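You operate a simulated robot arm through the tools that you are given. There is no shell and no other tool.

You run a simulated robot arm. Do the job below in one go: nothing can be reset, and whatever is moved stays where it is left.

Task
Swap the full handset in the charger for the counter handset with the lowest battery.
Fine: charger off first and on again after; stand the full one in the tray, the low one in the middle slot. Set down upright: cordless handset.
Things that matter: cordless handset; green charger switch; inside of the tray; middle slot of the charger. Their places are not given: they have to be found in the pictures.

The check looks at the end state, three seconds after you hand in, the way a careful person would. Anything else that was tipped, shoved, dropped, spilled or broken makes it a failure.

Robot
A 6-joint arm with a two-finger gripper, fixed in place. Base frame: the origin is on the floor under the middle of its stand, x ahead of it, y to its left, z up; the work surface is at about z = 860. Lengths are in mm, angles in degrees, forces in N, time in s.
It reaches about 1637 mm from its shoulder. Its first joint turns from -166.0 to 166.0 degrees. Payload 3.43 kg.
The tool frame sits at the grasp point between the pads (the TCP): z along the fingers, y along the line on which they close. The tips reach 20 mm beyond it. The gripper opens to 190 mm; its body begins 248 mm behind the TCP.
Orientation is that of the tool frame in the base frame, as a unit quaternion [x, y, z, w]. With the fingers straight down and closing along the base's y, the tool's x points along the base's -x, its y along +y and its z along -z.

Tools
- The arm moves only by the tool step_arm. Its argument "commands" is a list of rows, each a list of 3 entries, a list of its own where there are three numbers: the shift along the base's x, y, z in mm, then the turn, a rotation vector about the base's x, y, z in degrees, then the finger opening in mm, from 0 to 190. In form: [[[tx, ty, tz], [wx, wy, wz], claw], ...]. A call has 1 to 20 rows; each row is the pose to reach, as a shift and turn from the pose commanded when the call began. A row lasts 0.2 s, in which the tool goes at most 50 mm and 8.6 degrees; a call with a longer step from one row to the next is refused whole, and so is a gripper value outside its range. Where a pose cannot be reached the arm comes as near as it can. A force on the tool above 40 N (or 10 N above the force at the start of the call, whichever is more), or a blocked arm, ends the call early, and 0.2 s more pass. Each finger travels about 45 mm/s and halts on what it meets, pressing with about 45 N; the grip force reading is that of the motor and also rises with nothing between the fingers. The clock runs only during rows and for 0.2 s after the last one: add rows that repeat a pose to give the fingers time. The reply holds the time, the measured pose of the TCP, the force on the tool along the base axes, the opening and the grip force, in the units named above and with some noise, with the torque about the TCP (base axes, N m) and any sound that the robot's microphone picked up.
- Cameras (640 x 400 px; columns grow to the right, rows downward): "scene" is fixed at [222.1, -500, 1609.1]; the picture's right is [0.59, -0.81, 0.00], its down [-0.41, -0.30, -0.86] and it looks along [0.70, 0.51, -0.50] (base axes); focal length 362 px, centre (320, 200). "wrist" rides on the gripper at [70, -8, -288] in the tool frame; the picture's right is [0.12, 0.99, 0.00], its down [-0.96, 0.12, -0.25] and it looks along [-0.25, 0.03, 0.97] (tool axes); focal length 261 px, centre (320, 200).
- camera(camera): a new picture of that camera. The clock stands still meanwhile.
- slide_trunk(by): slides the trunk up (or, below 0, down) by that many mm; the arm rides with it, the base frame stays. It gives what a move gives, with no picture.
- probe_pixels(camera, pixels): for up to 12 pixels [column, row] of the newest picture of that camera ("zoom" is the newest enlarged one), the place [x, y, z] in the base frame of the surface seen there, good to about 2 mm. The clock stands still meanwhile.
- inspect(camera, box): a new picture of the part [left, top, right, bottom] of that camera's present view, enlarged. The clock stands still meanwhile.
- finish_job(): hands the job in; it is judged then, once.

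Open the gripper and draw the arm clear of the work before you hand the job in, unless the task says otherwise.

The tools are called after "Emit:" as a command line: name --argument value ..., lists and objects as JSON in quotes. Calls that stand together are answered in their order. step_arm: Moves the arm, as the interface text tells. Its arguments: {"type":"object","properties":{"commands":{"type":"array","items":{"type":"array"}}},"required":["commands"]} The other tools are called the same way: slide_trunk (by) moves the trunk up or down; camera (camera) takes a picture; probe_pixels (camera, pixels) gives the place of the surface under pixels of a picture; inspect (camera, box) takes an enlarged picture of a part of a camera's view; finish_job () hands the job in.

At the start:

```text
clock: 0.0
ee_pos: [751.0, 410.9, 1155.9]
orientation: [0.0, 1.0, 0.0, 0.0]
wrist_force: [0.1, 0.1, 0.0]
ft_torque: [0.0, 0.03, -0.04]
width: 190.0
grasp_force: 0.0
trunk travel left (down, up): [-150.0, 90.0]
```

scene: 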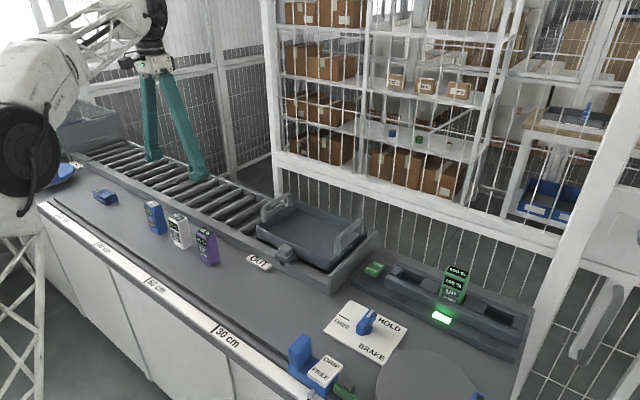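
wrist: 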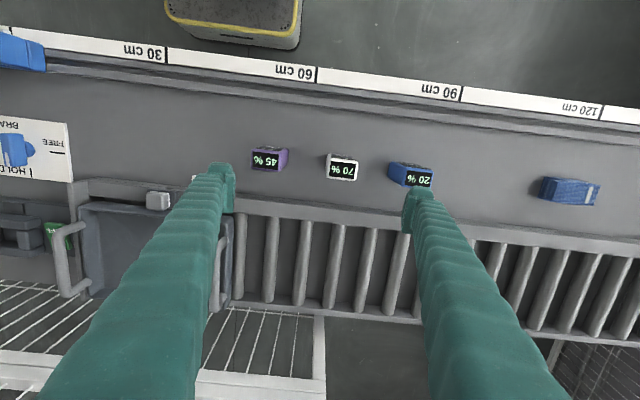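

The wrist picture shows handsets reading 45 % (268,158), 70 % (341,166), 20 % (411,175), plus a blue object lying at (568,190). I enlarge the key regions to read them before acting.

Emit:
inspect --camera "scene" --box '[80, 170, 240, 270]'

Emit:
inspect --camera "scene" --box '[350, 240, 540, 360]'

Emit:
inspect --camera "wrist" --box '[380, 130, 620, 230]'

Emit:
inspect --camera "scene" --box '[240, 180, 400, 280]'

```text
4.00 times, centred on (160, 220) of scene
```

zoom: 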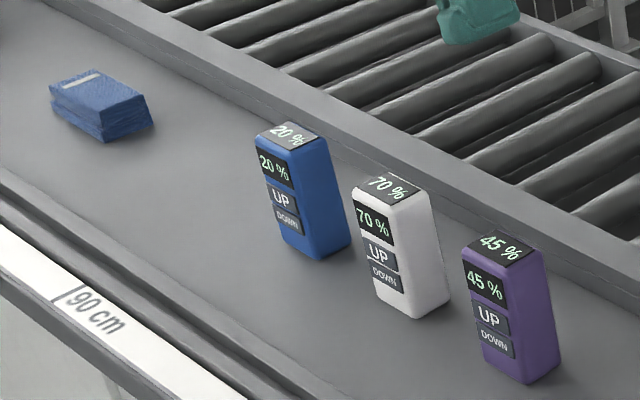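

```text
3.33 times, centred on (445, 300) of scene
```

zoom: 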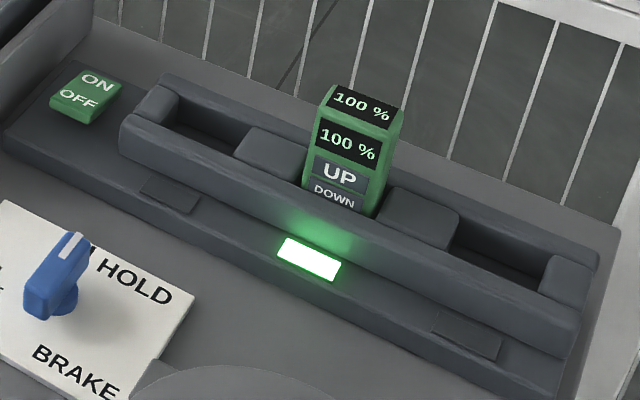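

```text
2.67 times, centred on (500, 180) of wrist
```

zoom: 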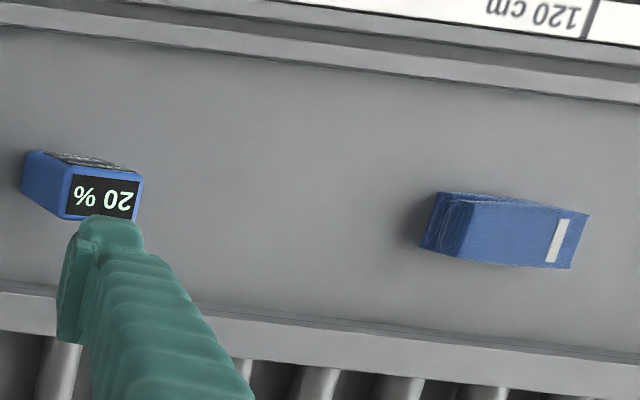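

```text
4.00 times, centred on (320, 230) of scene
```

zoom: 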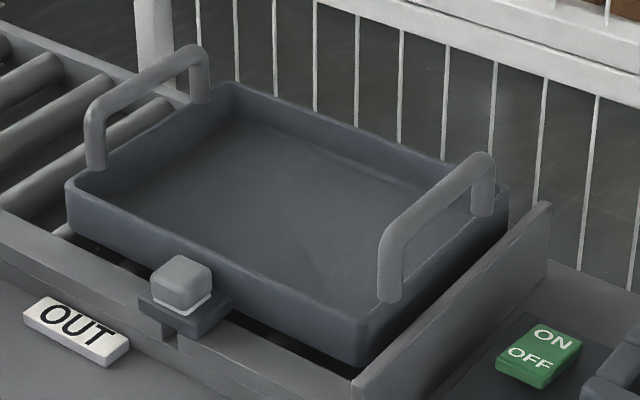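

The charger's middle slot holds the 100 % handset at (453,290), the green rocker is at (374,269), and the tray sits on rollers near a stop and a brake knob. I look at the brake and lower controls closely, since the tray could roll.

Emit:
inspect --camera "scene" --box '[270, 290, 430, 390]'

Emit:
inspect --camera "scene" --box '[350, 250, 400, 282]'

Emit:
inspect --camera "wrist" --box '[0, 100, 240, 250]'

Emit:
inspect --camera "scene" --box '[420, 270, 580, 400]'

```text
4.00 times, centred on (350, 340) of scene
```

zoom: 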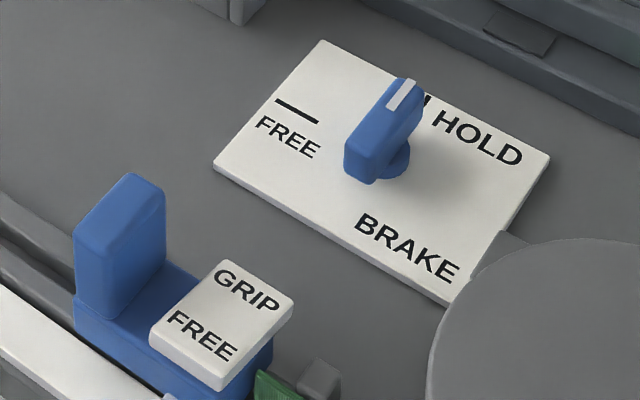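

```text
12.50 times, centred on (375, 266) of scene
```

zoom: 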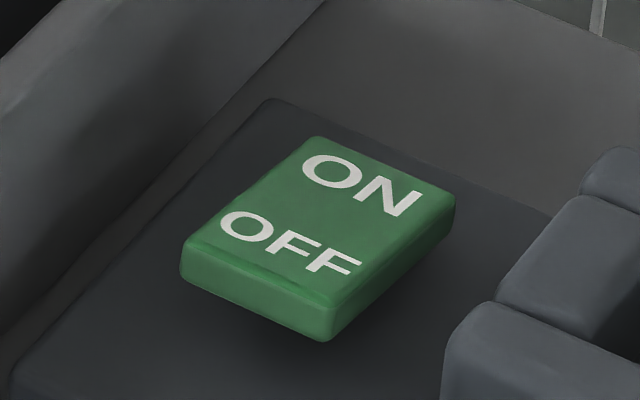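

```text
2.67 times, centred on (120, 175) of wrist
```

zoom: 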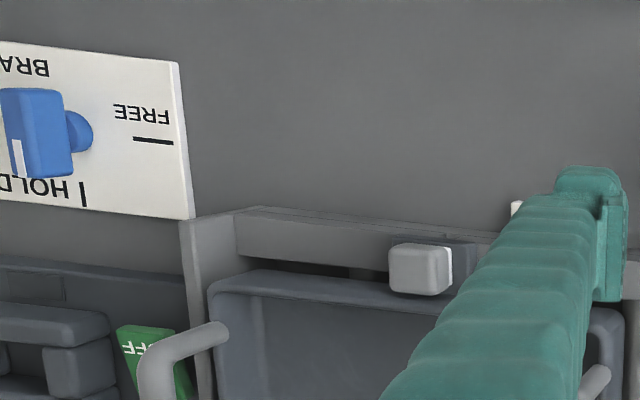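

```text
3.08 times, centred on (500, 335) of scene
```

zoom: 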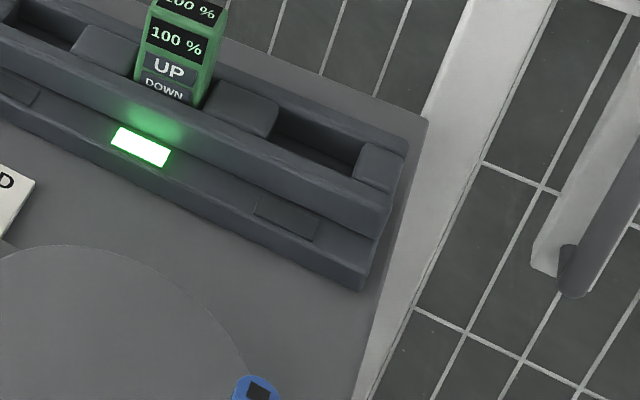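

The knob's white pointer is at the HOLD tick, so the tray brake is held. Now I probe the handsets, the charger, the switch and the tray.

Emit:
inspect --camera "scene" --box '[350, 240, 540, 360]'

Emit:
probe_pixels --camera "zoom" --pixels '[[335, 90], [400, 112], [330, 116], [392, 140], [310, 180], [370, 208], [98, 80], [78, 100], [310, 258], [270, 150], [420, 215], [200, 130]]'

Emit:
probe_pixels --camera "scene" --pixels '[[300, 235], [320, 225], [340, 240], [300, 215], [285, 222], [330, 262], [264, 232], [360, 240], [290, 205], [285, 248], [365, 322], [330, 330]]'

```text
3.33 times, centred on (445, 300) of scene
```

zoom: 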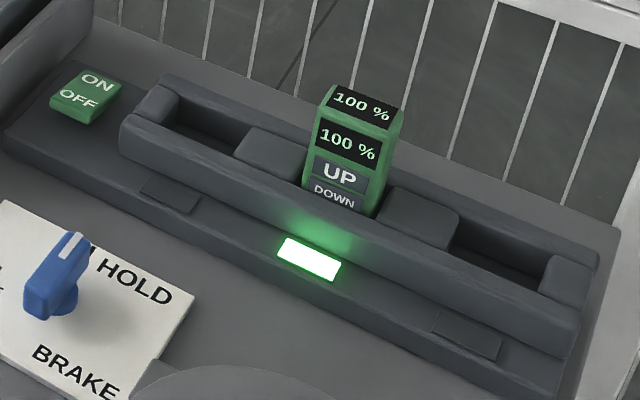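

```text
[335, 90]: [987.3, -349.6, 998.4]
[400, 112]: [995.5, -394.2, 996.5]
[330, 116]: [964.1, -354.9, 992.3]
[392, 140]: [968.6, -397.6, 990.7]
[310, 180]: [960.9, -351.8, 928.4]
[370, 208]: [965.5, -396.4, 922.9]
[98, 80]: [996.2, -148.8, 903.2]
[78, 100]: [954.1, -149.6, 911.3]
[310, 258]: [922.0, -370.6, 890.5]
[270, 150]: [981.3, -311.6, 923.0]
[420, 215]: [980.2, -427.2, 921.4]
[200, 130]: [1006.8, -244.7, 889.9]
```

```text
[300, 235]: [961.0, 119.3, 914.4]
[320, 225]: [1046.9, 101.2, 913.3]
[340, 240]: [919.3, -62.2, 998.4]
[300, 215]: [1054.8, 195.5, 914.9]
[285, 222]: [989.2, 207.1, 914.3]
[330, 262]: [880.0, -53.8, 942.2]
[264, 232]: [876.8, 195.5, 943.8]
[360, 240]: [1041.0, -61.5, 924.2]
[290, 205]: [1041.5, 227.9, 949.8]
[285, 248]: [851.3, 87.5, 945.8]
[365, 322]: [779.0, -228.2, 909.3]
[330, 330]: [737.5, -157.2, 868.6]
```

The OFF end of the rocker (x≈954) is raised, so the charger is on; the full handset's top is at z≈998, y≈-373. Now I probe the counter handsets.

Emit:
inspect --camera "scene" --box '[130, 190, 226, 270]'

Emit:
camera --camera "wrist"

Emit:
probe_pixels --camera "wrist" --pixels '[[392, 165], [407, 180], [433, 185], [431, 173], [412, 164], [328, 160], [357, 158], [341, 175], [255, 152], [285, 165], [420, 230], [224, 180]]'

Emit:
inspect --camera "wrist" --box '[380, 150, 444, 200]'

```text
5.00 times, centred on (178, 230) of scene
```

zoom: 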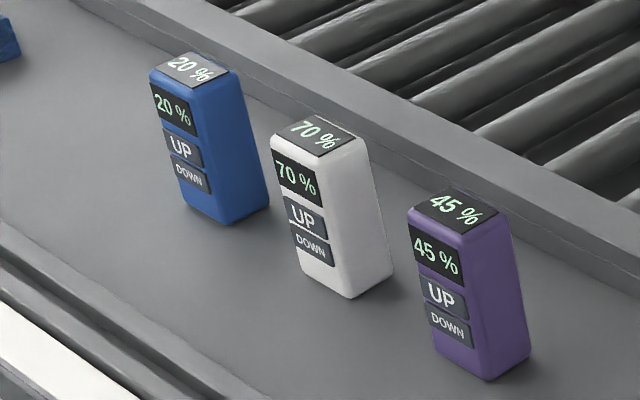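

```text
taken
```

wrist: 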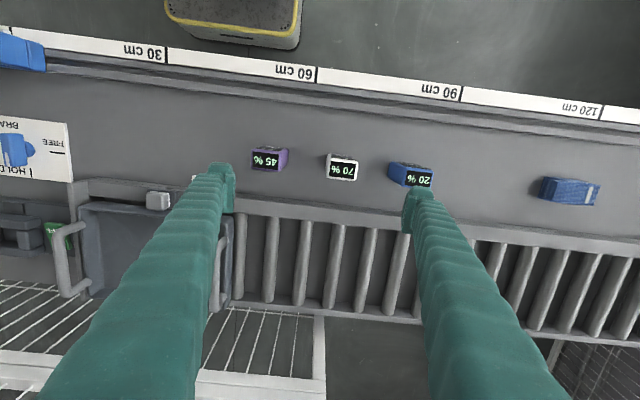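

```text
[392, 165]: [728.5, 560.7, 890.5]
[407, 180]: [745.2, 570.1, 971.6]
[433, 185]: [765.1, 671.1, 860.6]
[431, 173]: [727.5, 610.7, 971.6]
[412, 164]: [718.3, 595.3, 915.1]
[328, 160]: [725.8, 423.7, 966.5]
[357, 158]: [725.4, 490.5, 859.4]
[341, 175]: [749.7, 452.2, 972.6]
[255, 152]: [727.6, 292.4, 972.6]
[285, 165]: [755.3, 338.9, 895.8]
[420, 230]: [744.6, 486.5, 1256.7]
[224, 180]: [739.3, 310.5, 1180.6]
```

```text
8.00 times, centred on (412, 175) of wrist
```

zoom: 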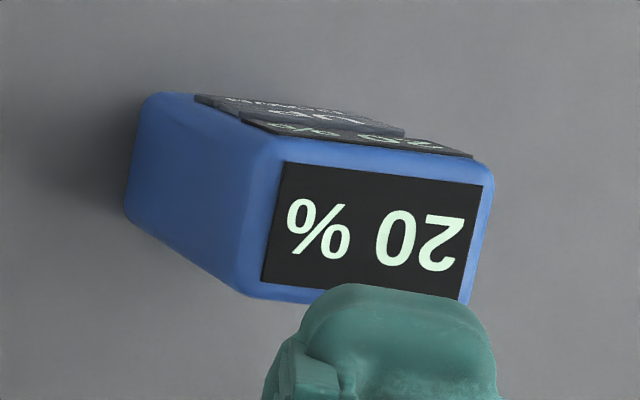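

Emit:
probe_pixels --camera "zoom" --pixels '[[285, 165], [480, 188], [265, 282], [460, 290], [250, 292], [265, 140], [475, 160], [490, 175], [330, 225], [430, 240], [130, 215], [145, 110]]'

Emit:
inspect --camera "scene" --box '[130, 190, 226, 270]'

Emit:
probe_pixels --camera "zoom" --pixels '[[155, 75], [187, 60], [232, 70], [205, 85], [200, 110], [240, 130], [225, 218], [155, 120], [265, 195], [190, 195], [280, 140], [345, 155]]'

```text
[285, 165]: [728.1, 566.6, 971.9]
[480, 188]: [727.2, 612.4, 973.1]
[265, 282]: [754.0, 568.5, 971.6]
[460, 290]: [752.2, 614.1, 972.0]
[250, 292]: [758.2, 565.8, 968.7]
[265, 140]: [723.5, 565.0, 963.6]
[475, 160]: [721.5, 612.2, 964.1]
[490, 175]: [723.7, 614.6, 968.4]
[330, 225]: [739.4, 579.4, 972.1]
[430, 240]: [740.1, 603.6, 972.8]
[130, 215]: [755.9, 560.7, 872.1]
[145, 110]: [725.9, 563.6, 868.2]
```

```text
5.00 times, centred on (178, 230) of scene
```

zoom: 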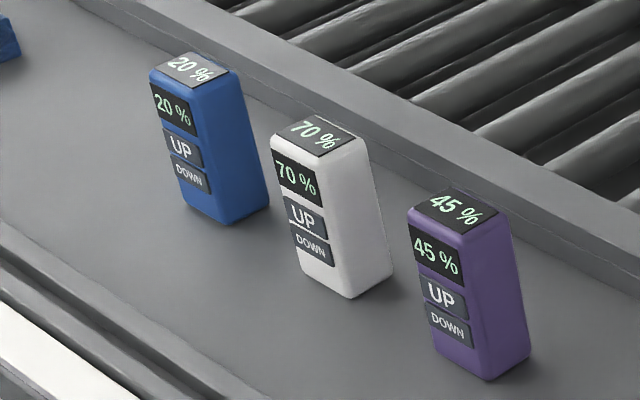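

```text
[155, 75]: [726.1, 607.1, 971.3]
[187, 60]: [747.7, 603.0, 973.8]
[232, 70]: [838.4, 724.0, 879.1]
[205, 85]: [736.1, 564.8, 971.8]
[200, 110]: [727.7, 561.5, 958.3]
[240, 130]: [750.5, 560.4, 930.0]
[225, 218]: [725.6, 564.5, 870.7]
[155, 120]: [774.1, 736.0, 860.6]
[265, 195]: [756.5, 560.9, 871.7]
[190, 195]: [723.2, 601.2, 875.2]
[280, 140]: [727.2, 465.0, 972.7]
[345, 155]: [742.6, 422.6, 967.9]
```

Blue 20 % handset measured: x≈722–760, y≈561–617, top z≈972. Next I measure the switch surroundings, the charger walls and the finger tips.

Emit:
inspect --camera "scene" --box '[340, 230, 420, 290]'

Emit:
probe_pixels --camera "zoom" --pixels '[[272, 245], [345, 270], [215, 305], [285, 340], [195, 322], [280, 368], [290, 285], [250, 325], [150, 300], [230, 190], [100, 270], [400, 330]]'

Emit:
probe_pixels --camera "wrist" --pixels '[[210, 170], [222, 166], [234, 172], [234, 190], [205, 190], [405, 195], [415, 188], [428, 196], [408, 215], [440, 215], [236, 210], [407, 230]]'

Emit:
inspect --camera "scene" --box '[430, 255, 480, 310]'

```text
6.67 times, centred on (380, 260) of scene
```

zoom: 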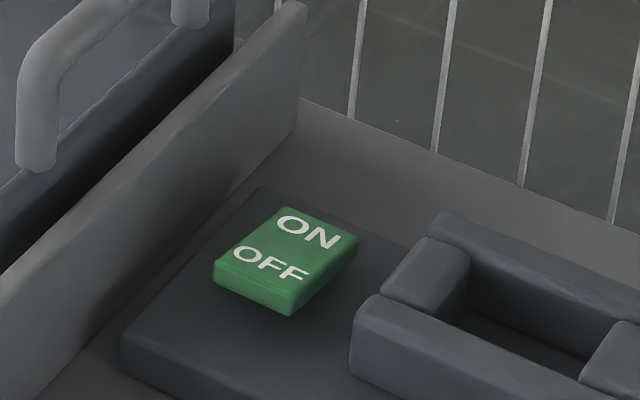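

```text
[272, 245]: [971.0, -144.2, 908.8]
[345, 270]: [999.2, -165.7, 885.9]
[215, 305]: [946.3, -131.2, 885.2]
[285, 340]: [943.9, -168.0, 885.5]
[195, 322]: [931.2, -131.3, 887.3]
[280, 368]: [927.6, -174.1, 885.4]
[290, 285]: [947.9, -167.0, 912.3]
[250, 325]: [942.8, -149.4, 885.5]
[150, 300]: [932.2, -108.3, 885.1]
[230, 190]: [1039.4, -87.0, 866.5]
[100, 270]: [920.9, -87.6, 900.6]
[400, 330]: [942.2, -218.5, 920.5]
```

```text
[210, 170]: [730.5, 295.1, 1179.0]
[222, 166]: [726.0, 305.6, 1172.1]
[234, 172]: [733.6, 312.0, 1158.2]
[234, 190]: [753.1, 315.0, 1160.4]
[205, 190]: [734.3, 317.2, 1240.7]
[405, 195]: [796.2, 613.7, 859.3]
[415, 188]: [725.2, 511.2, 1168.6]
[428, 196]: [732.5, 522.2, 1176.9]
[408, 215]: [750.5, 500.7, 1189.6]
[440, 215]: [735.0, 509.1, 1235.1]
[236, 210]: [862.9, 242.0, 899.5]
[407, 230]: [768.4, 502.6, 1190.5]
```

```text
7.27 times, centred on (455, 282) of scene
```

zoom: 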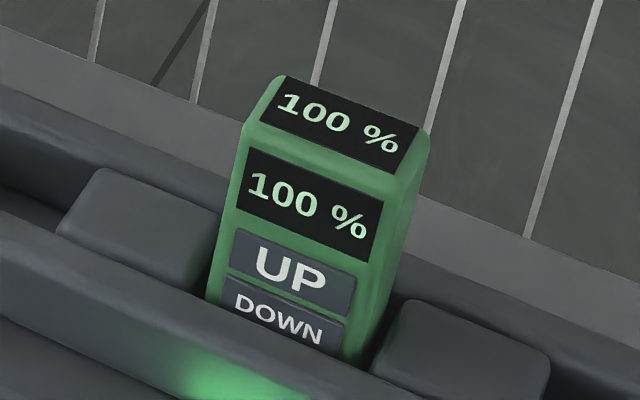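

The rocker spans x≈944–1003, y≈-168…-131, with the raised OFF edge at z≈912; the finger tips are about 50 mm wide in x and 20 mm thick each. I move at the present height to above the OFF end, closing the fingers on the way.

Emit:
step_arm --commands '[[[12, -37, 0], [0, 0, 0], 170], [[25, -75, 0], [0, 0, 0], 150], [[37, -112, 0], [0, 0, 0], 130], [[49, -149, 0], [0, 0, 0], 110], [[62, -187, 0], [0, 0, 0], 90], [[74, -224, 0], [0, 0, 0], 70], [[86, -261, 0], [0, 0, 0], 50], [[99, -299, 0], [0, 0, 0], 30], [[111, -336, 0], [0, 0, 0], 10], [[123, -373, 0], [0, 0, 0], 0], [[136, -411, 0], [0, 0, 0], 0], [[148, -448, 0], [0, 0, 0], 0], [[160, -485, 0], [0, 0, 0], 0], [[173, -523, 0], [0, 0, 0], 0], [[185, -560.9, 0], [0, 0, 0], 0], [[185, -560.9, 0], [0, 0, 0], 0]]'

Emit:
camera --camera "wrist"

Emit:
camera --camera "scene"

```text
clock: 3.4
ee_pos: [938.9, -150.1, 1155.7]
orientation: [-0.001, 1.0, -0.001, 0.0]
wrist_force: [0.1, -0.6, 0.0]
ft_torque: [0.02, 0.07, -0.03]
width: 0.1
grasp_force: 34.5
trunk travel left (down, up): [-150.0, 90.0]
```

```text
taken
```

wrist: 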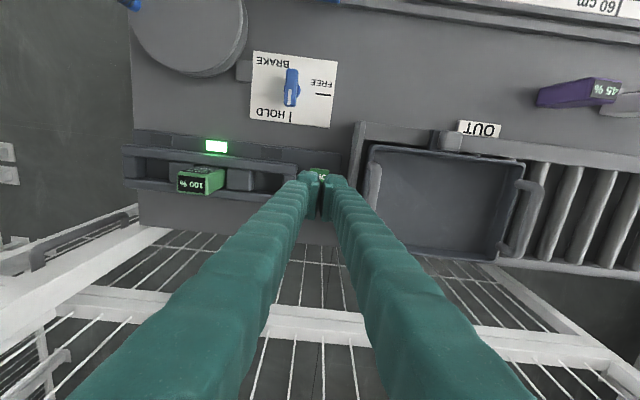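

```text
taken
```

scene: 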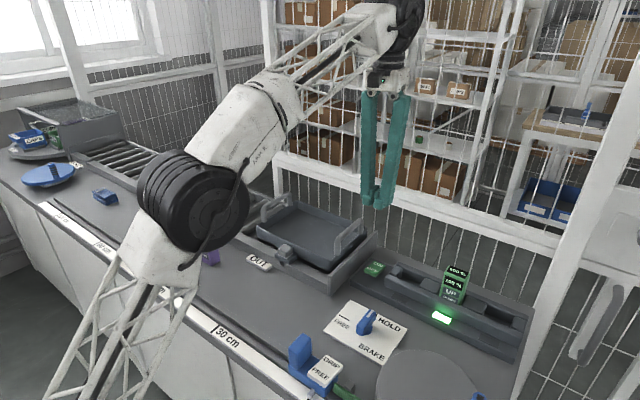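

The arm hovers at (938.9, -150.1) with fingers closed, tips seen at (320,180) over the rocker. I descend to just above the OFF end (tips at z≈922).

Emit:
step_arm --commands '[[[0, 0, -45], [0, 0, 0], 0], [[0, 0, -90], [0, 0, 0], 0], [[0, 0, -130], [0, 0, 0], 0], [[0, 0, -165], [0, 0, 0], 0], [[0, 0, -190], [0, 0, 0], 0], [[0, 0, -205], [0, 0, 0], 0], [[0, 0, -213], [0, 0, 0], 0], [[0, 0, -213], [0, 0, 0], 0]]'

Emit:
inspect --camera "scene" --box '[330, 200, 490, 320]'

Emit:
camera --camera "wrist"

```text
clock: 5.2
ee_pos: [935.6, -151.5, 943.2]
orientation: [0.0, 1.0, 0.001, -0.001]
wrist_force: [-0.2, 0.3, 0.1]
ft_torque: [0.03, -0.01, 0.0]
width: 0.3
grasp_force: 34.1
trunk travel left (down, up): [-150.0, 90.0]
```

```text
3.33 times, centred on (410, 260) of scene
```

zoom: 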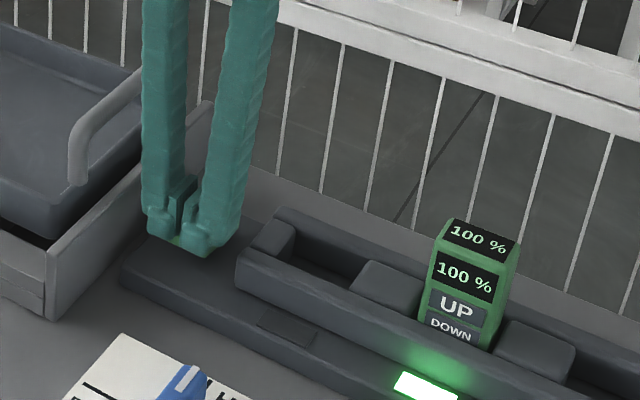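

```text
taken
```

wrist: 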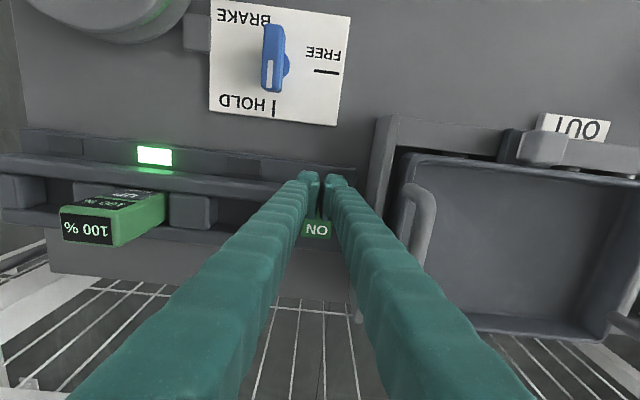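

The tips are above the OFF end and ON is visible between the fingers at (316,229). I press down slowly, in 3 mm rows.

Emit:
step_arm --commands '[[[0, 0, -3], [0, 0, 0], 0], [[0, 0, -6], [0, 0, 0], 0], [[0, 0, -9], [0, 0, 0], 0], [[0, 0, -11], [0, 0, 0], 0], [[0, 0, -13], [0, 0, 0], 0], [[0, 0, -15], [0, 0, 0], 0], [[0, 0, -17], [0, 0, 0], 0]]'

Emit:
inspect --camera "scene" --box '[330, 200, 490, 320]'

```text
clock: 6.8
ee_pos: [937.3, -151.1, 924.9]
orientation: [0.0, 1.0, 0.0, -0.001]
wrist_force: [0.3, 0.2, -0.1]
ft_torque: [0.0, 0.02, -0.01]
width: 0.1
grasp_force: 34.6
trunk travel left (down, up): [-150.0, 90.0]
```

```text
3.33 times, centred on (410, 260) of scene
```

zoom: 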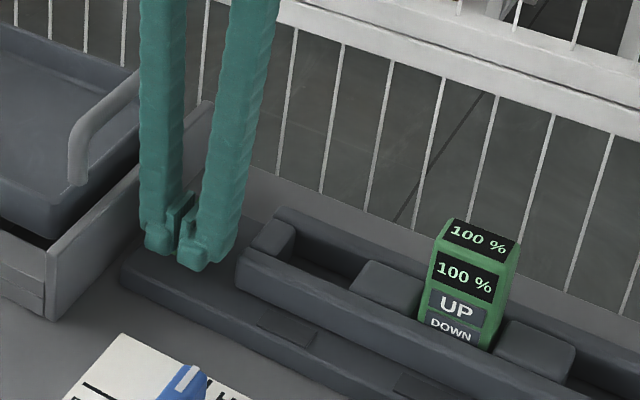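

The green lamp under the slot has gone dark, so the switch appears to have flipped. I rise and check that it stays off.

Emit:
step_arm --commands '[[[0, 0, 10], [0, 0, 0], 0], [[0, 0, 40], [0, 0, 0], 0], [[0, 0, 85], [0, 0, 0], 0], [[0, 0, 130], [0, 0, 0], 0], [[0, 0, 175], [0, 0, 0], 0], [[0, 0, 220], [0, 0, 0], 0], [[0, 0, 230], [0, 0, 0], 0]]'

Emit:
inspect --camera "scene" --box '[350, 240, 540, 360]'

Emit:
probe_pixels --camera "zoom" --pixels '[[98, 80], [78, 100], [310, 258], [62, 95], [118, 88]]'

```text
clock: 8.4
ee_pos: [935.8, -150.5, 1156.8]
orientation: [0.0, 1.0, 0.0, 0.0]
wrist_force: [-0.8, 0.4, 0.3]
ft_torque: [-0.07, 0.03, 0.04]
width: 0.0
grasp_force: 34.5
trunk travel left (down, up): [-150.0, 90.0]
```

```text
3.33 times, centred on (445, 300) of scene
```

zoom: 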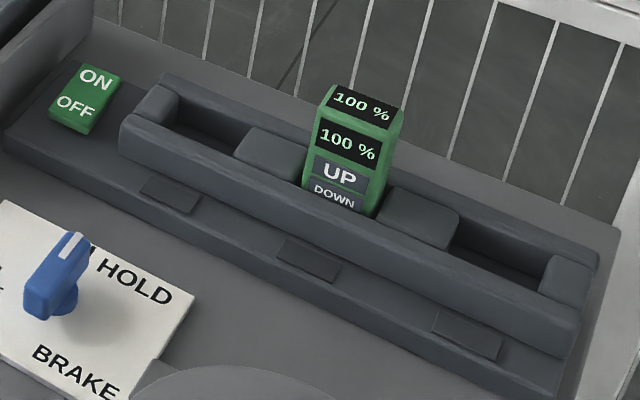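

```text
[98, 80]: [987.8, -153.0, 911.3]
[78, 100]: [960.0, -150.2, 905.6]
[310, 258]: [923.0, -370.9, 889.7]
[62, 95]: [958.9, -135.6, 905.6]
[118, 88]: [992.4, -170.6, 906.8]
```

The switch is now off (lamp dark, ON end raised at z≈911). I move above the full handset at about (980, -373) and open the fingers to 110.

Emit:
step_arm --commands '[[[7, -37, 0], [0, 0, 0], 20], [[15, -74, 0], [0, 0, 0], 40], [[22, -111, 0], [0, 0, 0], 60], [[29, -148, 0], [0, 0, 0], 80], [[37, -185, 0], [0, 0, 0], 100], [[44, -223, 0], [0, 0, 0], 110], [[44, -223, 0], [0, 0, 0], 110], [[44, -223, 0], [0, 0, 0], 110], [[44, -223, 0], [0, 0, 0], 110]]'

Emit:
camera --camera "wrist"

Emit:
inspect --camera "wrist" --box '[260, 140, 380, 220]'

```text
clock: 10.4
ee_pos: [941.0, -355.6, 1120.1]
orientation: [-0.001, 1.0, -0.001, 0.003]
wrist_force: [-0.1, 0.5, -0.4]
ft_torque: [0.03, -0.03, -0.01]
width: 109.8
grasp_force: 0.0
out of reach, approached as far as the arm can: row 2, 3, 4, 5, 6, 7, 8, 9
trunk travel left (down, up): [-150.0, 90.0]
```

```text
taken
```

wrist: 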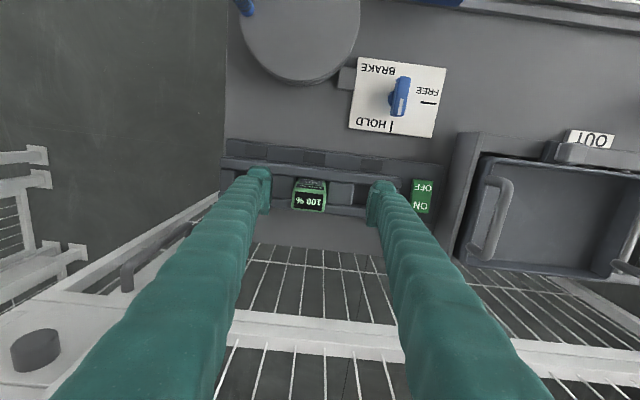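

```text
5.00 times, centred on (320, 180) of wrist
```

zoom: 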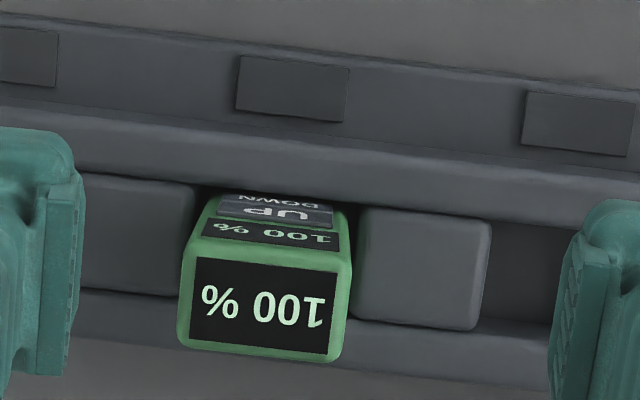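

At this height the pose is out of reach (stopped at (941,-356,1120)), while the handset is at (310,197) between the fingers. Raising the trunk 90 mm gives more reach with the tool pointing down, so I do that.

Emit:
slide_trunk --by 90

```text
clock: 11.7
ee_pos: [940.1, -355.8, 1209.7]
orientation: [-0.001, 1.0, 0.0, 0.002]
wrist_force: [0.7, 0.3, -0.3]
ft_torque: [-0.01, 0.02, -0.01]
width: 110.1
grasp_force: 0.2
trunk travel left (down, up): [-240.0, 0.0]
```

The TCP is now at z≈1210 with the same x, y. I lower toward (981,-373,1110) above the handset and measure it again.

Emit:
step_arm --commands '[[[0, 0, -40], [0, 0, 0], 110], [[10, -4, -70], [0, 0, 0], 110], [[25, -10, -90], [0, 0, 0], 110], [[40, -17, -100], [0, 0, 0], 110], [[40, -17, -100], [0, 0, 0], 110], [[40, -17, -100], [0, 0, 0], 110]]'

Emit:
inspect --camera "wrist" --box '[260, 140, 380, 220]'

Emit:
camera --camera "wrist"

```text
clock: 13.1
ee_pos: [981.3, -370.4, 1110.5]
orientation: [0.0, 1.0, -0.001, 0.002]
wrist_force: [-0.9, -0.5, 0.0]
ft_torque: [-0.01, 0.0, 0.02]
width: 110.0
grasp_force: 0.1
trunk travel left (down, up): [-240.0, 0.0]
```

```text
5.00 times, centred on (320, 180) of wrist
```

zoom: 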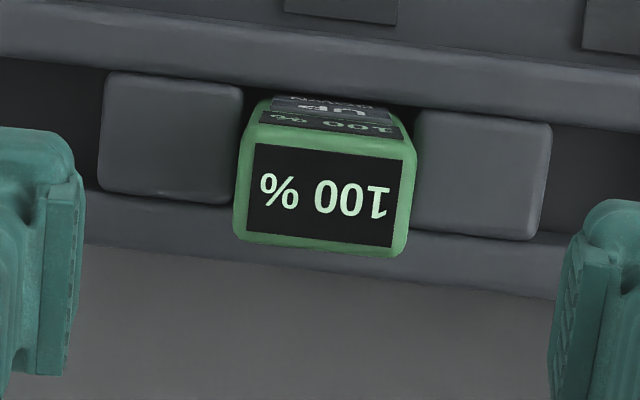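

```text
taken
```

wrist: 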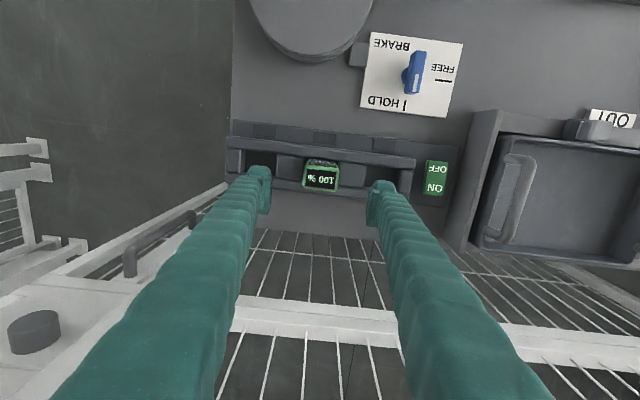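

Emit:
probe_pixels --camera "zoom" --pixels '[[257, 147], [402, 162], [248, 234], [390, 248], [237, 235], [404, 252], [246, 145], [412, 160], [325, 195], [260, 120], [405, 130], [320, 255]]'

Emit:
inspect --camera "wrist" --box '[220, 140, 420, 220]'

Emit:
probe_pixels --camera "zoom" --pixels '[[150, 120], [410, 160], [300, 90], [150, 65], [190, 170], [430, 200], [380, 130], [228, 130], [227, 100], [375, 115], [470, 190], [145, 190]]'

```text
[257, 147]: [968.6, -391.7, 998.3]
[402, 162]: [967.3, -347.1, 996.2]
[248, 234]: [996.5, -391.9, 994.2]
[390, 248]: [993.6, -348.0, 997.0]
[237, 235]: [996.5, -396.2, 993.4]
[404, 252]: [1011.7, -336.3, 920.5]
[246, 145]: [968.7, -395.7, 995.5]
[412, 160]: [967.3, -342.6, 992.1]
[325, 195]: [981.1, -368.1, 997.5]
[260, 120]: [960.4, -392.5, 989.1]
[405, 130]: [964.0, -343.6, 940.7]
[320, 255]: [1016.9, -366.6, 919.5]
```

```text
3.20 times, centred on (320, 180) of wrist
```

zoom: 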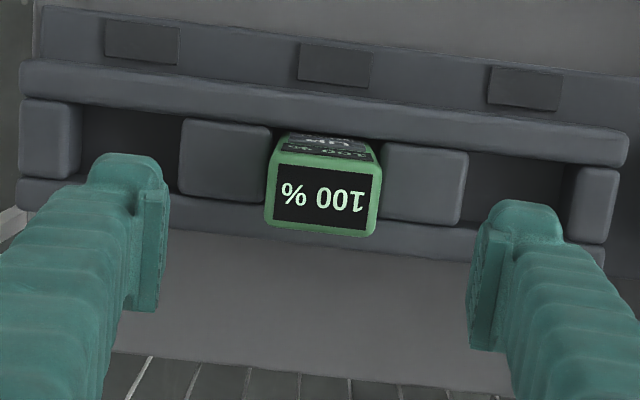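

```text
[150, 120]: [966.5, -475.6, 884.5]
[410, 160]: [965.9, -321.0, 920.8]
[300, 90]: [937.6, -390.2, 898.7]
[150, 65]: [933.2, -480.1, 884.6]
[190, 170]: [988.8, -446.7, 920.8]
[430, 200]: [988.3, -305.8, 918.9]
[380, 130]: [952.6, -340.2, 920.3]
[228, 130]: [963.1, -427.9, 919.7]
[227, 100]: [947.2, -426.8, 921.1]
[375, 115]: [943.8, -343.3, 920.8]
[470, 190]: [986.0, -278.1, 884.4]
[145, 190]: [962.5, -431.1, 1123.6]
```

The full handset's top centres at (981.5,-369.7,997) and its sides are at y≈-396…-342, aligned to the axes; divider tops are z≈920.5, slot floor ≈884.5. The TCP is already at (981,-370), so I descend to z≈958 with the fingers open, tips staying above the dividers.

Emit:
step_arm --commands '[[[0, 0, -35], [0, 0, 0], 110], [[0, 0, -70], [0, 0, 0], 110], [[0, 0, -100], [0, 0, 0], 110], [[0, 0, -125], [0, 0, 0], 110], [[0, 0, -142], [0, 0, 0], 110], [[0, 0, -152], [0, 0, 0], 110], [[0, 0, -152], [0, 0, 0], 110], [[0, 0, -152], [0, 0, 0], 110]]'

Emit:
camera --camera "wrist"

Emit:
inspect --camera "scene" --box '[370, 200, 530, 320]'

```text
clock: 14.8
ee_pos: [981.3, -372.5, 960.7]
orientation: [0.001, 1.0, -0.001, 0.002]
wrist_force: [-0.2, -0.3, 0.4]
ft_torque: [0.02, -0.01, -0.03]
width: 110.1
grasp_force: 0.0
trunk travel left (down, up): [-240.0, 0.0]
```

```text
taken
```

wrist: 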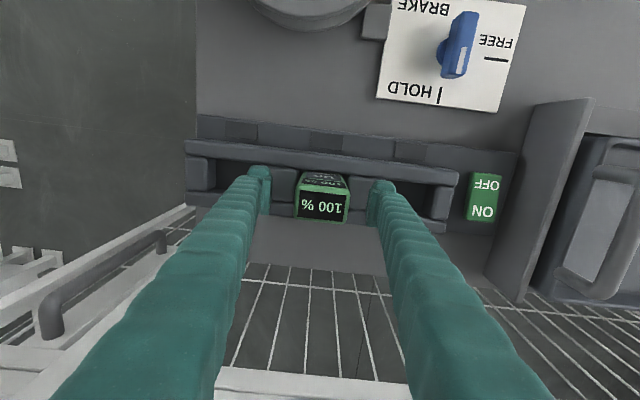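

```text
3.33 times, centred on (450, 260) of scene
```

zoom: 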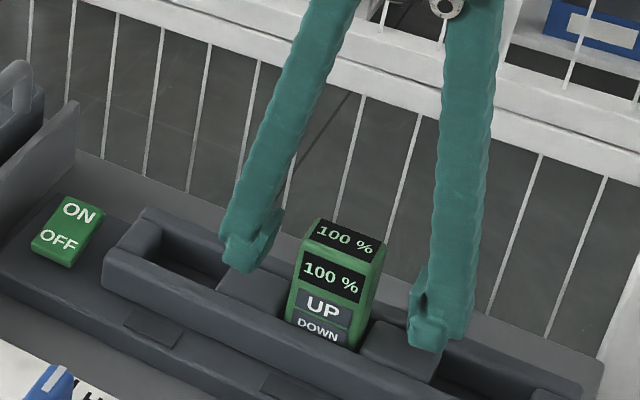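

The handset at (322,200) sits centred between the fingers at 270 and 368, tips clear of the dividers. I close gently on its side faces.

Emit:
step_arm --commands '[[[0, 0, 0], [0, 0, 0], 95], [[0, 0, 0], [0, 0, 0], 80], [[0, 0, 0], [0, 0, 0], 70], [[0, 0, 0], [0, 0, 0], 62], [[0, 0, 0], [0, 0, 0], 56], [[0, 0, 0], [0, 0, 0], 50], [[0, 0, 0], [0, 0, 0], 45], [[0, 0, 0], [0, 0, 0], 40], [[0, 0, 0], [0, 0, 0], 40], [[0, 0, 0], [0, 0, 0], 40]]'

Emit:
camera --camera "wrist"

Emit:
inspect --camera "scene" --box '[370, 200, 530, 320]'

```text
clock: 17.1
ee_pos: [981.0, -371.8, 959.9]
orientation: [0.0, 1.0, -0.001, 0.003]
wrist_force: [1.0, 1.0, 0.4]
ft_torque: [-0.02, -0.02, 0.02]
width: 55.0
grasp_force: 44.9
trunk travel left (down, up): [-240.0, 0.0]
```

```text
taken
```

wrist: 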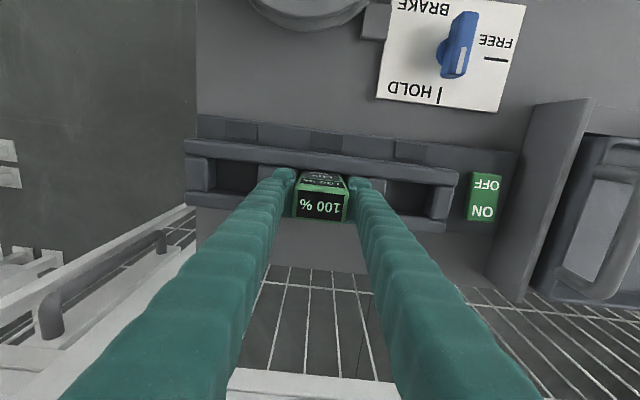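

```text
3.33 times, centred on (450, 260) of scene
```

zoom: 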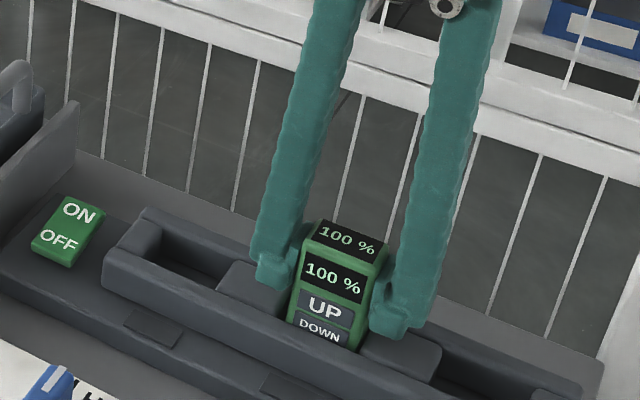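

Gripped: width 55 mm, 45 N. I lift straight up slowly, checking the force.

Emit:
step_arm --commands '[[[0, 0, 4], [0, 0, 0], 40], [[0, 0, 10], [0, 0, 0], 40], [[0, 0, 20], [0, 0, 0], 40], [[0, 0, 32], [0, 0, 0], 40], [[0, 0, 46], [0, 0, 0], 40], [[0, 0, 64], [0, 0, 0], 40], [[0, 0, 86], [0, 0, 0], 40], [[0, 0, 110], [0, 0, 0], 40], [[0, 0, 135], [0, 0, 0], 40], [[0, 0, 160], [0, 0, 0], 40], [[0, 0, 170], [0, 0, 0], 40], [[0, 0, 170], [0, 0, 0], 40]]'

Emit:
camera --camera "scene"

Emit:
camera --camera "wrist"

```text
clock: 19.6
ee_pos: [981.4, -373.0, 1129.2]
orientation: [0.0, 1.0, -0.002, 0.002]
wrist_force: [0.2, -0.9, -2.8]
ft_torque: [0.0, 0.02, 0.01]
width: 55.3
grasp_force: 44.9
trunk travel left (down, up): [-240.0, 0.0]
```

```text
taken
```

scene: 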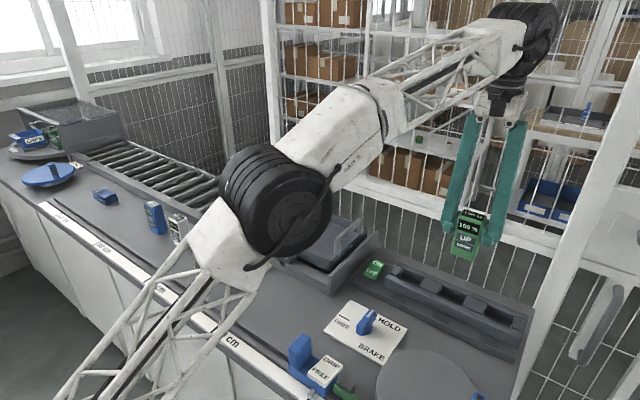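

```text
taken
```

wrist: 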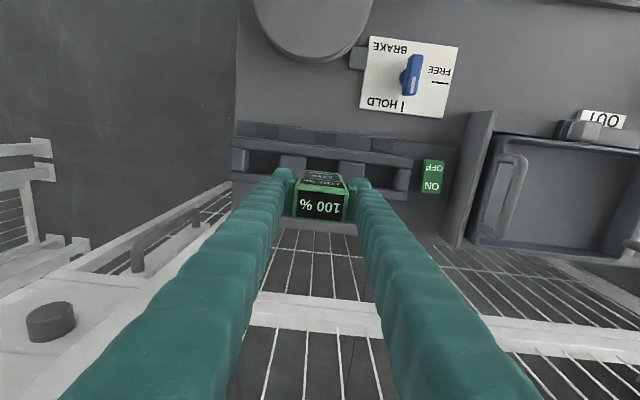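

The handset hangs upright in the grip (weight ≈2.8 N) and the middle slot is empty. I look closely at the slot now to measure it for the later insertion.

Emit:
inspect --camera "scene" --box '[400, 262, 510, 332]'

Emit:
inspect --camera "wrist" --box '[220, 120, 440, 220]'

```text
5.71 times, centred on (455, 297) of scene
```

zoom: 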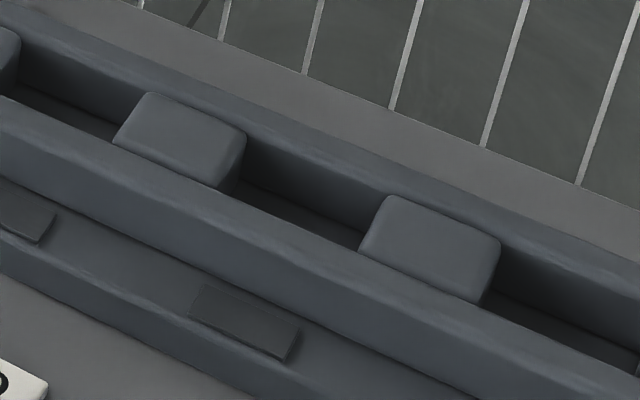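

```text
2.91 times, centred on (330, 170) of wrist
```

zoom: 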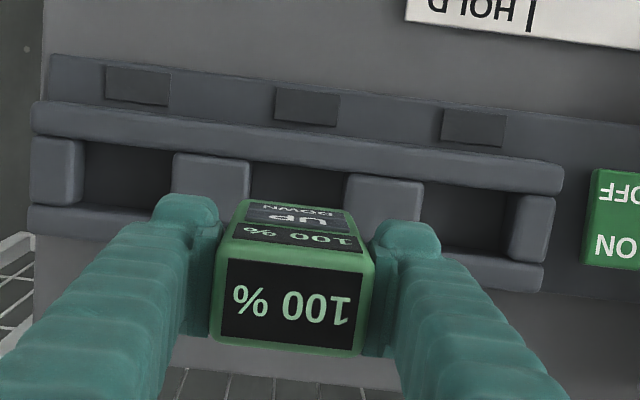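

Emit:
probe_pixels --camera "zoom" --pixels '[[247, 175], [244, 175], [252, 178], [349, 195], [352, 195], [345, 192], [300, 180], [175, 170], [420, 205], [300, 168], [300, 158], [300, 152]]'

Emit:
inspect --camera "scene" --box '[400, 262, 510, 332]'

Emit:
probe_pixels --camera "zoom" --pixels '[[245, 135], [240, 150], [235, 175], [385, 196], [375, 210], [365, 240], [310, 160], [290, 218], [300, 225], [280, 235], [300, 172], [330, 178]]'

```text
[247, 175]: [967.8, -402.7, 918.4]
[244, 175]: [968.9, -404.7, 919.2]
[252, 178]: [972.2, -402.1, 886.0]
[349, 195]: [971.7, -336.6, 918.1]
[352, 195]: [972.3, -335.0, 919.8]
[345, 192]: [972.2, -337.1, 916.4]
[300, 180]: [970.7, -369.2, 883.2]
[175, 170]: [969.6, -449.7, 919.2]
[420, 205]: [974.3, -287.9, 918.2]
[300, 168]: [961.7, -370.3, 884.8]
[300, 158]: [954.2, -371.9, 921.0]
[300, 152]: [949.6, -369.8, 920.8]
```

```text
5.71 times, centred on (455, 297) of scene
```

zoom: 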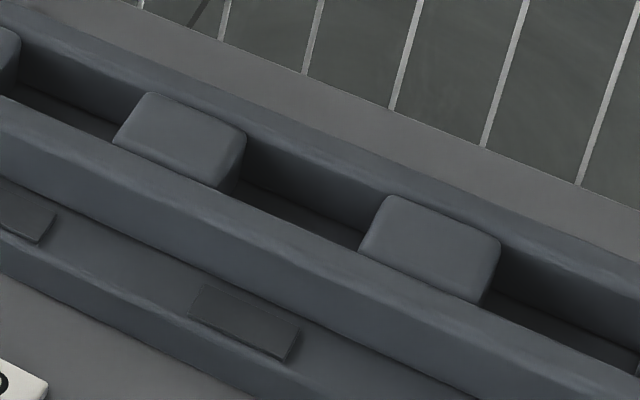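

```text
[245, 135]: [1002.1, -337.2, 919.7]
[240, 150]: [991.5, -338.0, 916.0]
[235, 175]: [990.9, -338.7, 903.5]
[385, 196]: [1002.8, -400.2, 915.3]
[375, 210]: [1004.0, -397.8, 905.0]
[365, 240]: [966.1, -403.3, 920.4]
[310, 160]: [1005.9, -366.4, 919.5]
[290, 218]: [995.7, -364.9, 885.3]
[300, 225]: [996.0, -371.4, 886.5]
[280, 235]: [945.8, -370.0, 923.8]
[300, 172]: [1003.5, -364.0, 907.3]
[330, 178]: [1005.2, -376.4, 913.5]
```

The slot measures x≈957–1004, y≈-402…-338 (centre ≈(981,-369.5)), floor z≈885. Now I carry the full handset at constant height to above the tray centre (965, 90); its bottom at z≈1054 clears the handles (z≈998).

Emit:
step_arm --commands '[[[-1, 20, 0], [0, 0, 0], 40], [[-2, 55, 0], [0, 0, 0], 40], [[-3, 92, 0], [0, 0, 0], 40], [[-5, 130, 0], [0, 0, 0], 40], [[-6, 168, 0], [0, 0, 0], 40], [[-7, 206, 0], [0, 0, 0], 40], [[-9, 244, 0], [0, 0, 0], 40], [[-10, 282, 0], [0, 0, 0], 40], [[-11, 320, 0], [0, 0, 0], 40], [[-12, 358, 0], [0, 0, 0], 40], [[-13, 396, 0], [0, 0, 0], 40], [[-15, 430, 0], [0, 0, 0], 40], [[-16, 452, 0], [0, 0, 0], 40], [[-16, 462, 0], [0, 0, 0], 40], [[-16, 462, 0], [0, 0, 0], 40], [[-16, 462, 0], [0, 0, 0], 40]]'

Emit:
camera --camera "wrist"

Emit:
camera --camera "scene"

```text
clock: 23.1
ee_pos: [966.6, 90.1, 1129.9]
orientation: [0.0, 1.0, -0.002, 0.003]
wrist_force: [-0.4, -0.2, -1.9]
ft_torque: [0.02, 0.05, -0.02]
width: 55.1
grasp_force: 45.2
trunk travel left (down, up): [-240.0, 0.0]
```

```text
taken
```

wrist: 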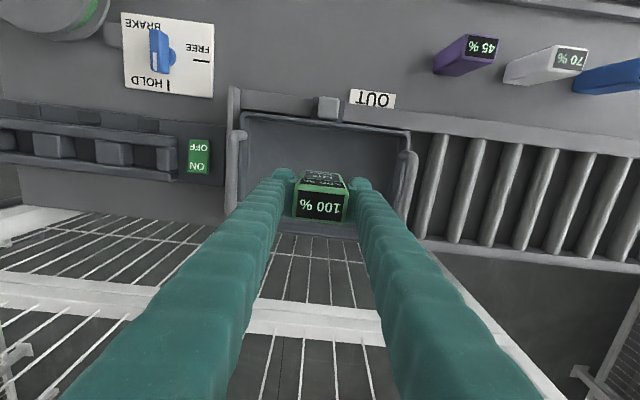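

```text
taken
```

scene: 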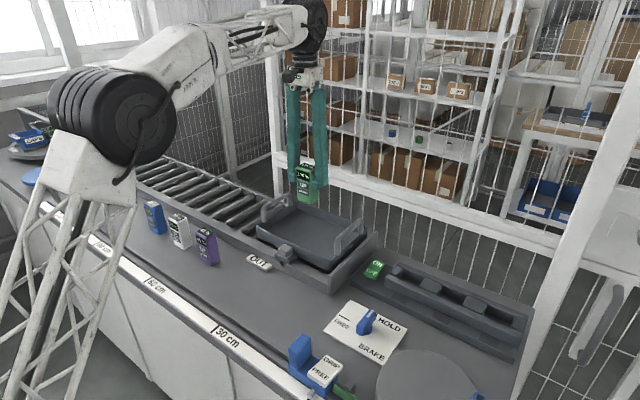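

The handset hangs over the tray. I probe the tray floor and walls in the wrist view before lowering.

Emit:
probe_pixels --camera "wrist" --pixels '[[280, 130], [270, 155], [370, 155], [330, 140], [250, 150], [245, 130], [405, 145], [395, 200], [255, 195], [330, 120], [300, 235], [390, 170]]'

Emit:
inspect --camera "scene" --box '[240, 150, 400, 290]'

Emit:
probe_pixels --camera "zoom" --pixels '[[250, 300], [300, 330], [200, 290], [150, 300], [350, 370], [270, 260], [330, 270], [420, 360], [240, 345], [330, 400], [255, 200], [250, 230]]'

```text
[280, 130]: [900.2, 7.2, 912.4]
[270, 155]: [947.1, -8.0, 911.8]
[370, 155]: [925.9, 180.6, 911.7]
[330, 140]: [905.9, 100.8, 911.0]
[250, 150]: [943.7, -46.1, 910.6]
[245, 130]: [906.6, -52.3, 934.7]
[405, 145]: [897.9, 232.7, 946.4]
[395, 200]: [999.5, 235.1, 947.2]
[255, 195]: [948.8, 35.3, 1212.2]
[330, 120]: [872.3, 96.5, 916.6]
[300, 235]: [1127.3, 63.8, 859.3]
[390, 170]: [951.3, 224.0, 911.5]
```

```text
2.86 times, centred on (320, 220) of scene
```

zoom: 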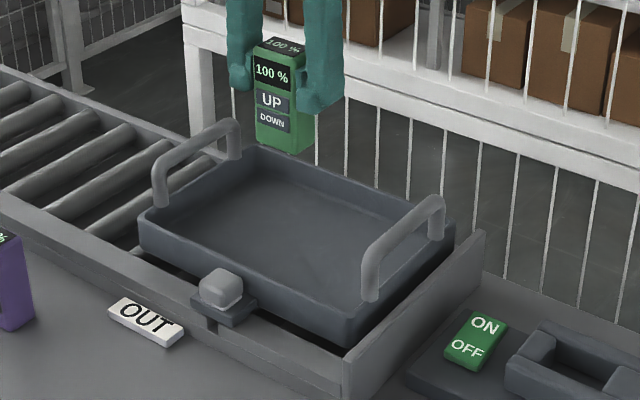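

```text
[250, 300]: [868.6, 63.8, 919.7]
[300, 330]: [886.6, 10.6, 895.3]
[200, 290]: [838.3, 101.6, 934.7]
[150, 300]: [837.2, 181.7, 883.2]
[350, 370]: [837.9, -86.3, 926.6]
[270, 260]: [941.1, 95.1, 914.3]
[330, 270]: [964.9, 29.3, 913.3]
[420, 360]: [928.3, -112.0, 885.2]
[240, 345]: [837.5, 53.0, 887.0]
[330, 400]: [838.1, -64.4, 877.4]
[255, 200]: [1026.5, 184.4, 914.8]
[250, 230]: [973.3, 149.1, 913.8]
```

The tray floor is z≈912–914, x≈895–1055, y≈-50…225, so (966, 90) is well inside. With the handset bottom ≈75 mm below the TCP, I descend to about 5 mm above the floor.

Emit:
step_arm --commands '[[[0, 0, -25], [0, 0, 0], 40], [[0, 0, -55], [0, 0, 0], 40], [[0, 0, -85], [0, 0, 0], 40], [[0, 0, -108], [0, 0, 0], 40], [[0, 0, -122], [0, 0, 0], 40], [[0, 0, -130], [0, 0, 0], 40], [[0, 0, -135], [0, 0, 0], 40], [[0, 0, -135], [0, 0, 0], 40]]'

Emit:
inspect --camera "scene" --box '[260, 160, 380, 270]'

```text
clock: 24.9
ee_pos: [964.1, 89.9, 994.1]
orientation: [0.0, 1.0, -0.001, 0.003]
wrist_force: [0.6, 0.3, -2.1]
ft_torque: [-0.02, 0.03, -0.02]
width: 55.3
grasp_force: 44.9
trunk travel left (down, up): [-240.0, 0.0]
```

```text
3.64 times, centred on (320, 215) of scene
```

zoom: 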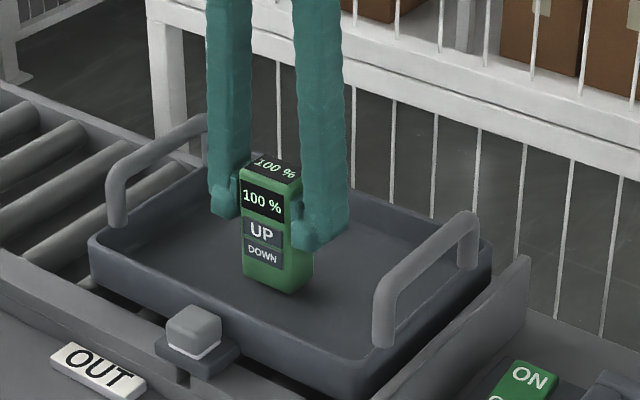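

The handset is upright a few mm above the floor (force -2.1 N, still hanging). I lower in 1 mm rows and read the force.

Emit:
step_arm --commands '[[[0, 0, -1], [0, 0, 0], 40], [[0, 0, -2], [0, 0, 0], 40], [[0, 0, -3], [0, 0, 0], 40], [[0, 0, -4], [0, 0, 0], 40]]'

```text
clock: 25.9
ee_pos: [964.8, 89.0, 989.4]
orientation: [0.001, 1.0, -0.002, 0.002]
wrist_force: [0.4, 0.9, -2.8]
ft_torque: [0.01, -0.02, -0.02]
width: 54.9
grasp_force: 45.2
trunk travel left (down, up): [-240.0, 0.0]
```

Still hanging freely (-2.8 N), so I go down another 2 mm in half-millimetre rows.

Emit:
step_arm --commands '[[[0, 0, -0.5], [0, 0, 0], 40], [[0, 0, -1], [0, 0, 0], 40], [[0, 0, -1.5], [0, 0, 0], 40], [[0, 0, -2], [0, 0, 0], 40]]'

```text
clock: 26.9
ee_pos: [966.2, 90.4, 989.1]
orientation: [0.0, 1.0, -0.001, 0.003]
wrist_force: [0.2, 1.3, 0.9]
ft_torque: [0.15, -0.01, -0.04]
width: 55.3
grasp_force: 44.7
trunk travel left (down, up): [-240.0, 0.0]
```

The force turned to +0.9 N, meaning the bottom has touched. I press 0.5 mm more to seat it flat.

Emit:
step_arm --commands '[[[0, 0, -0.3], [0, 0, 0], 40], [[0, 0, -0.5], [0, 0, 0], 40], [[0, 0, -0.5], [0, 0, 0], 40]]'

Emit:
inspect --camera "scene" --box '[260, 160, 380, 270]'

```text
clock: 27.6
ee_pos: [966.1, 90.2, 987.9]
orientation: [-0.001, 1.0, -0.001, 0.003]
wrist_force: [3.2, 0.0, 5.8]
ft_torque: [0.21, -0.14, -0.05]
width: 55.2
grasp_force: 44.6
trunk travel left (down, up): [-240.0, 0.0]
```

```text
3.64 times, centred on (320, 215) of scene
```

zoom: 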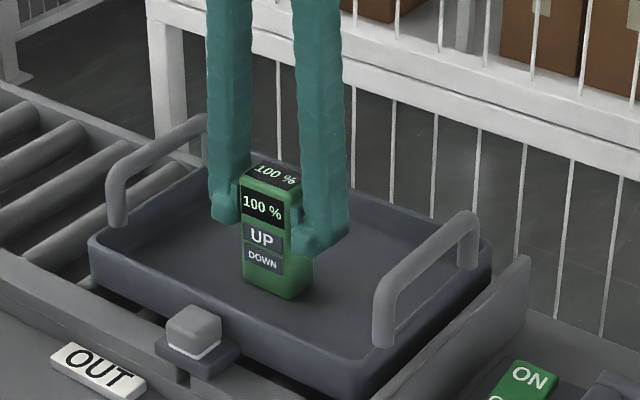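

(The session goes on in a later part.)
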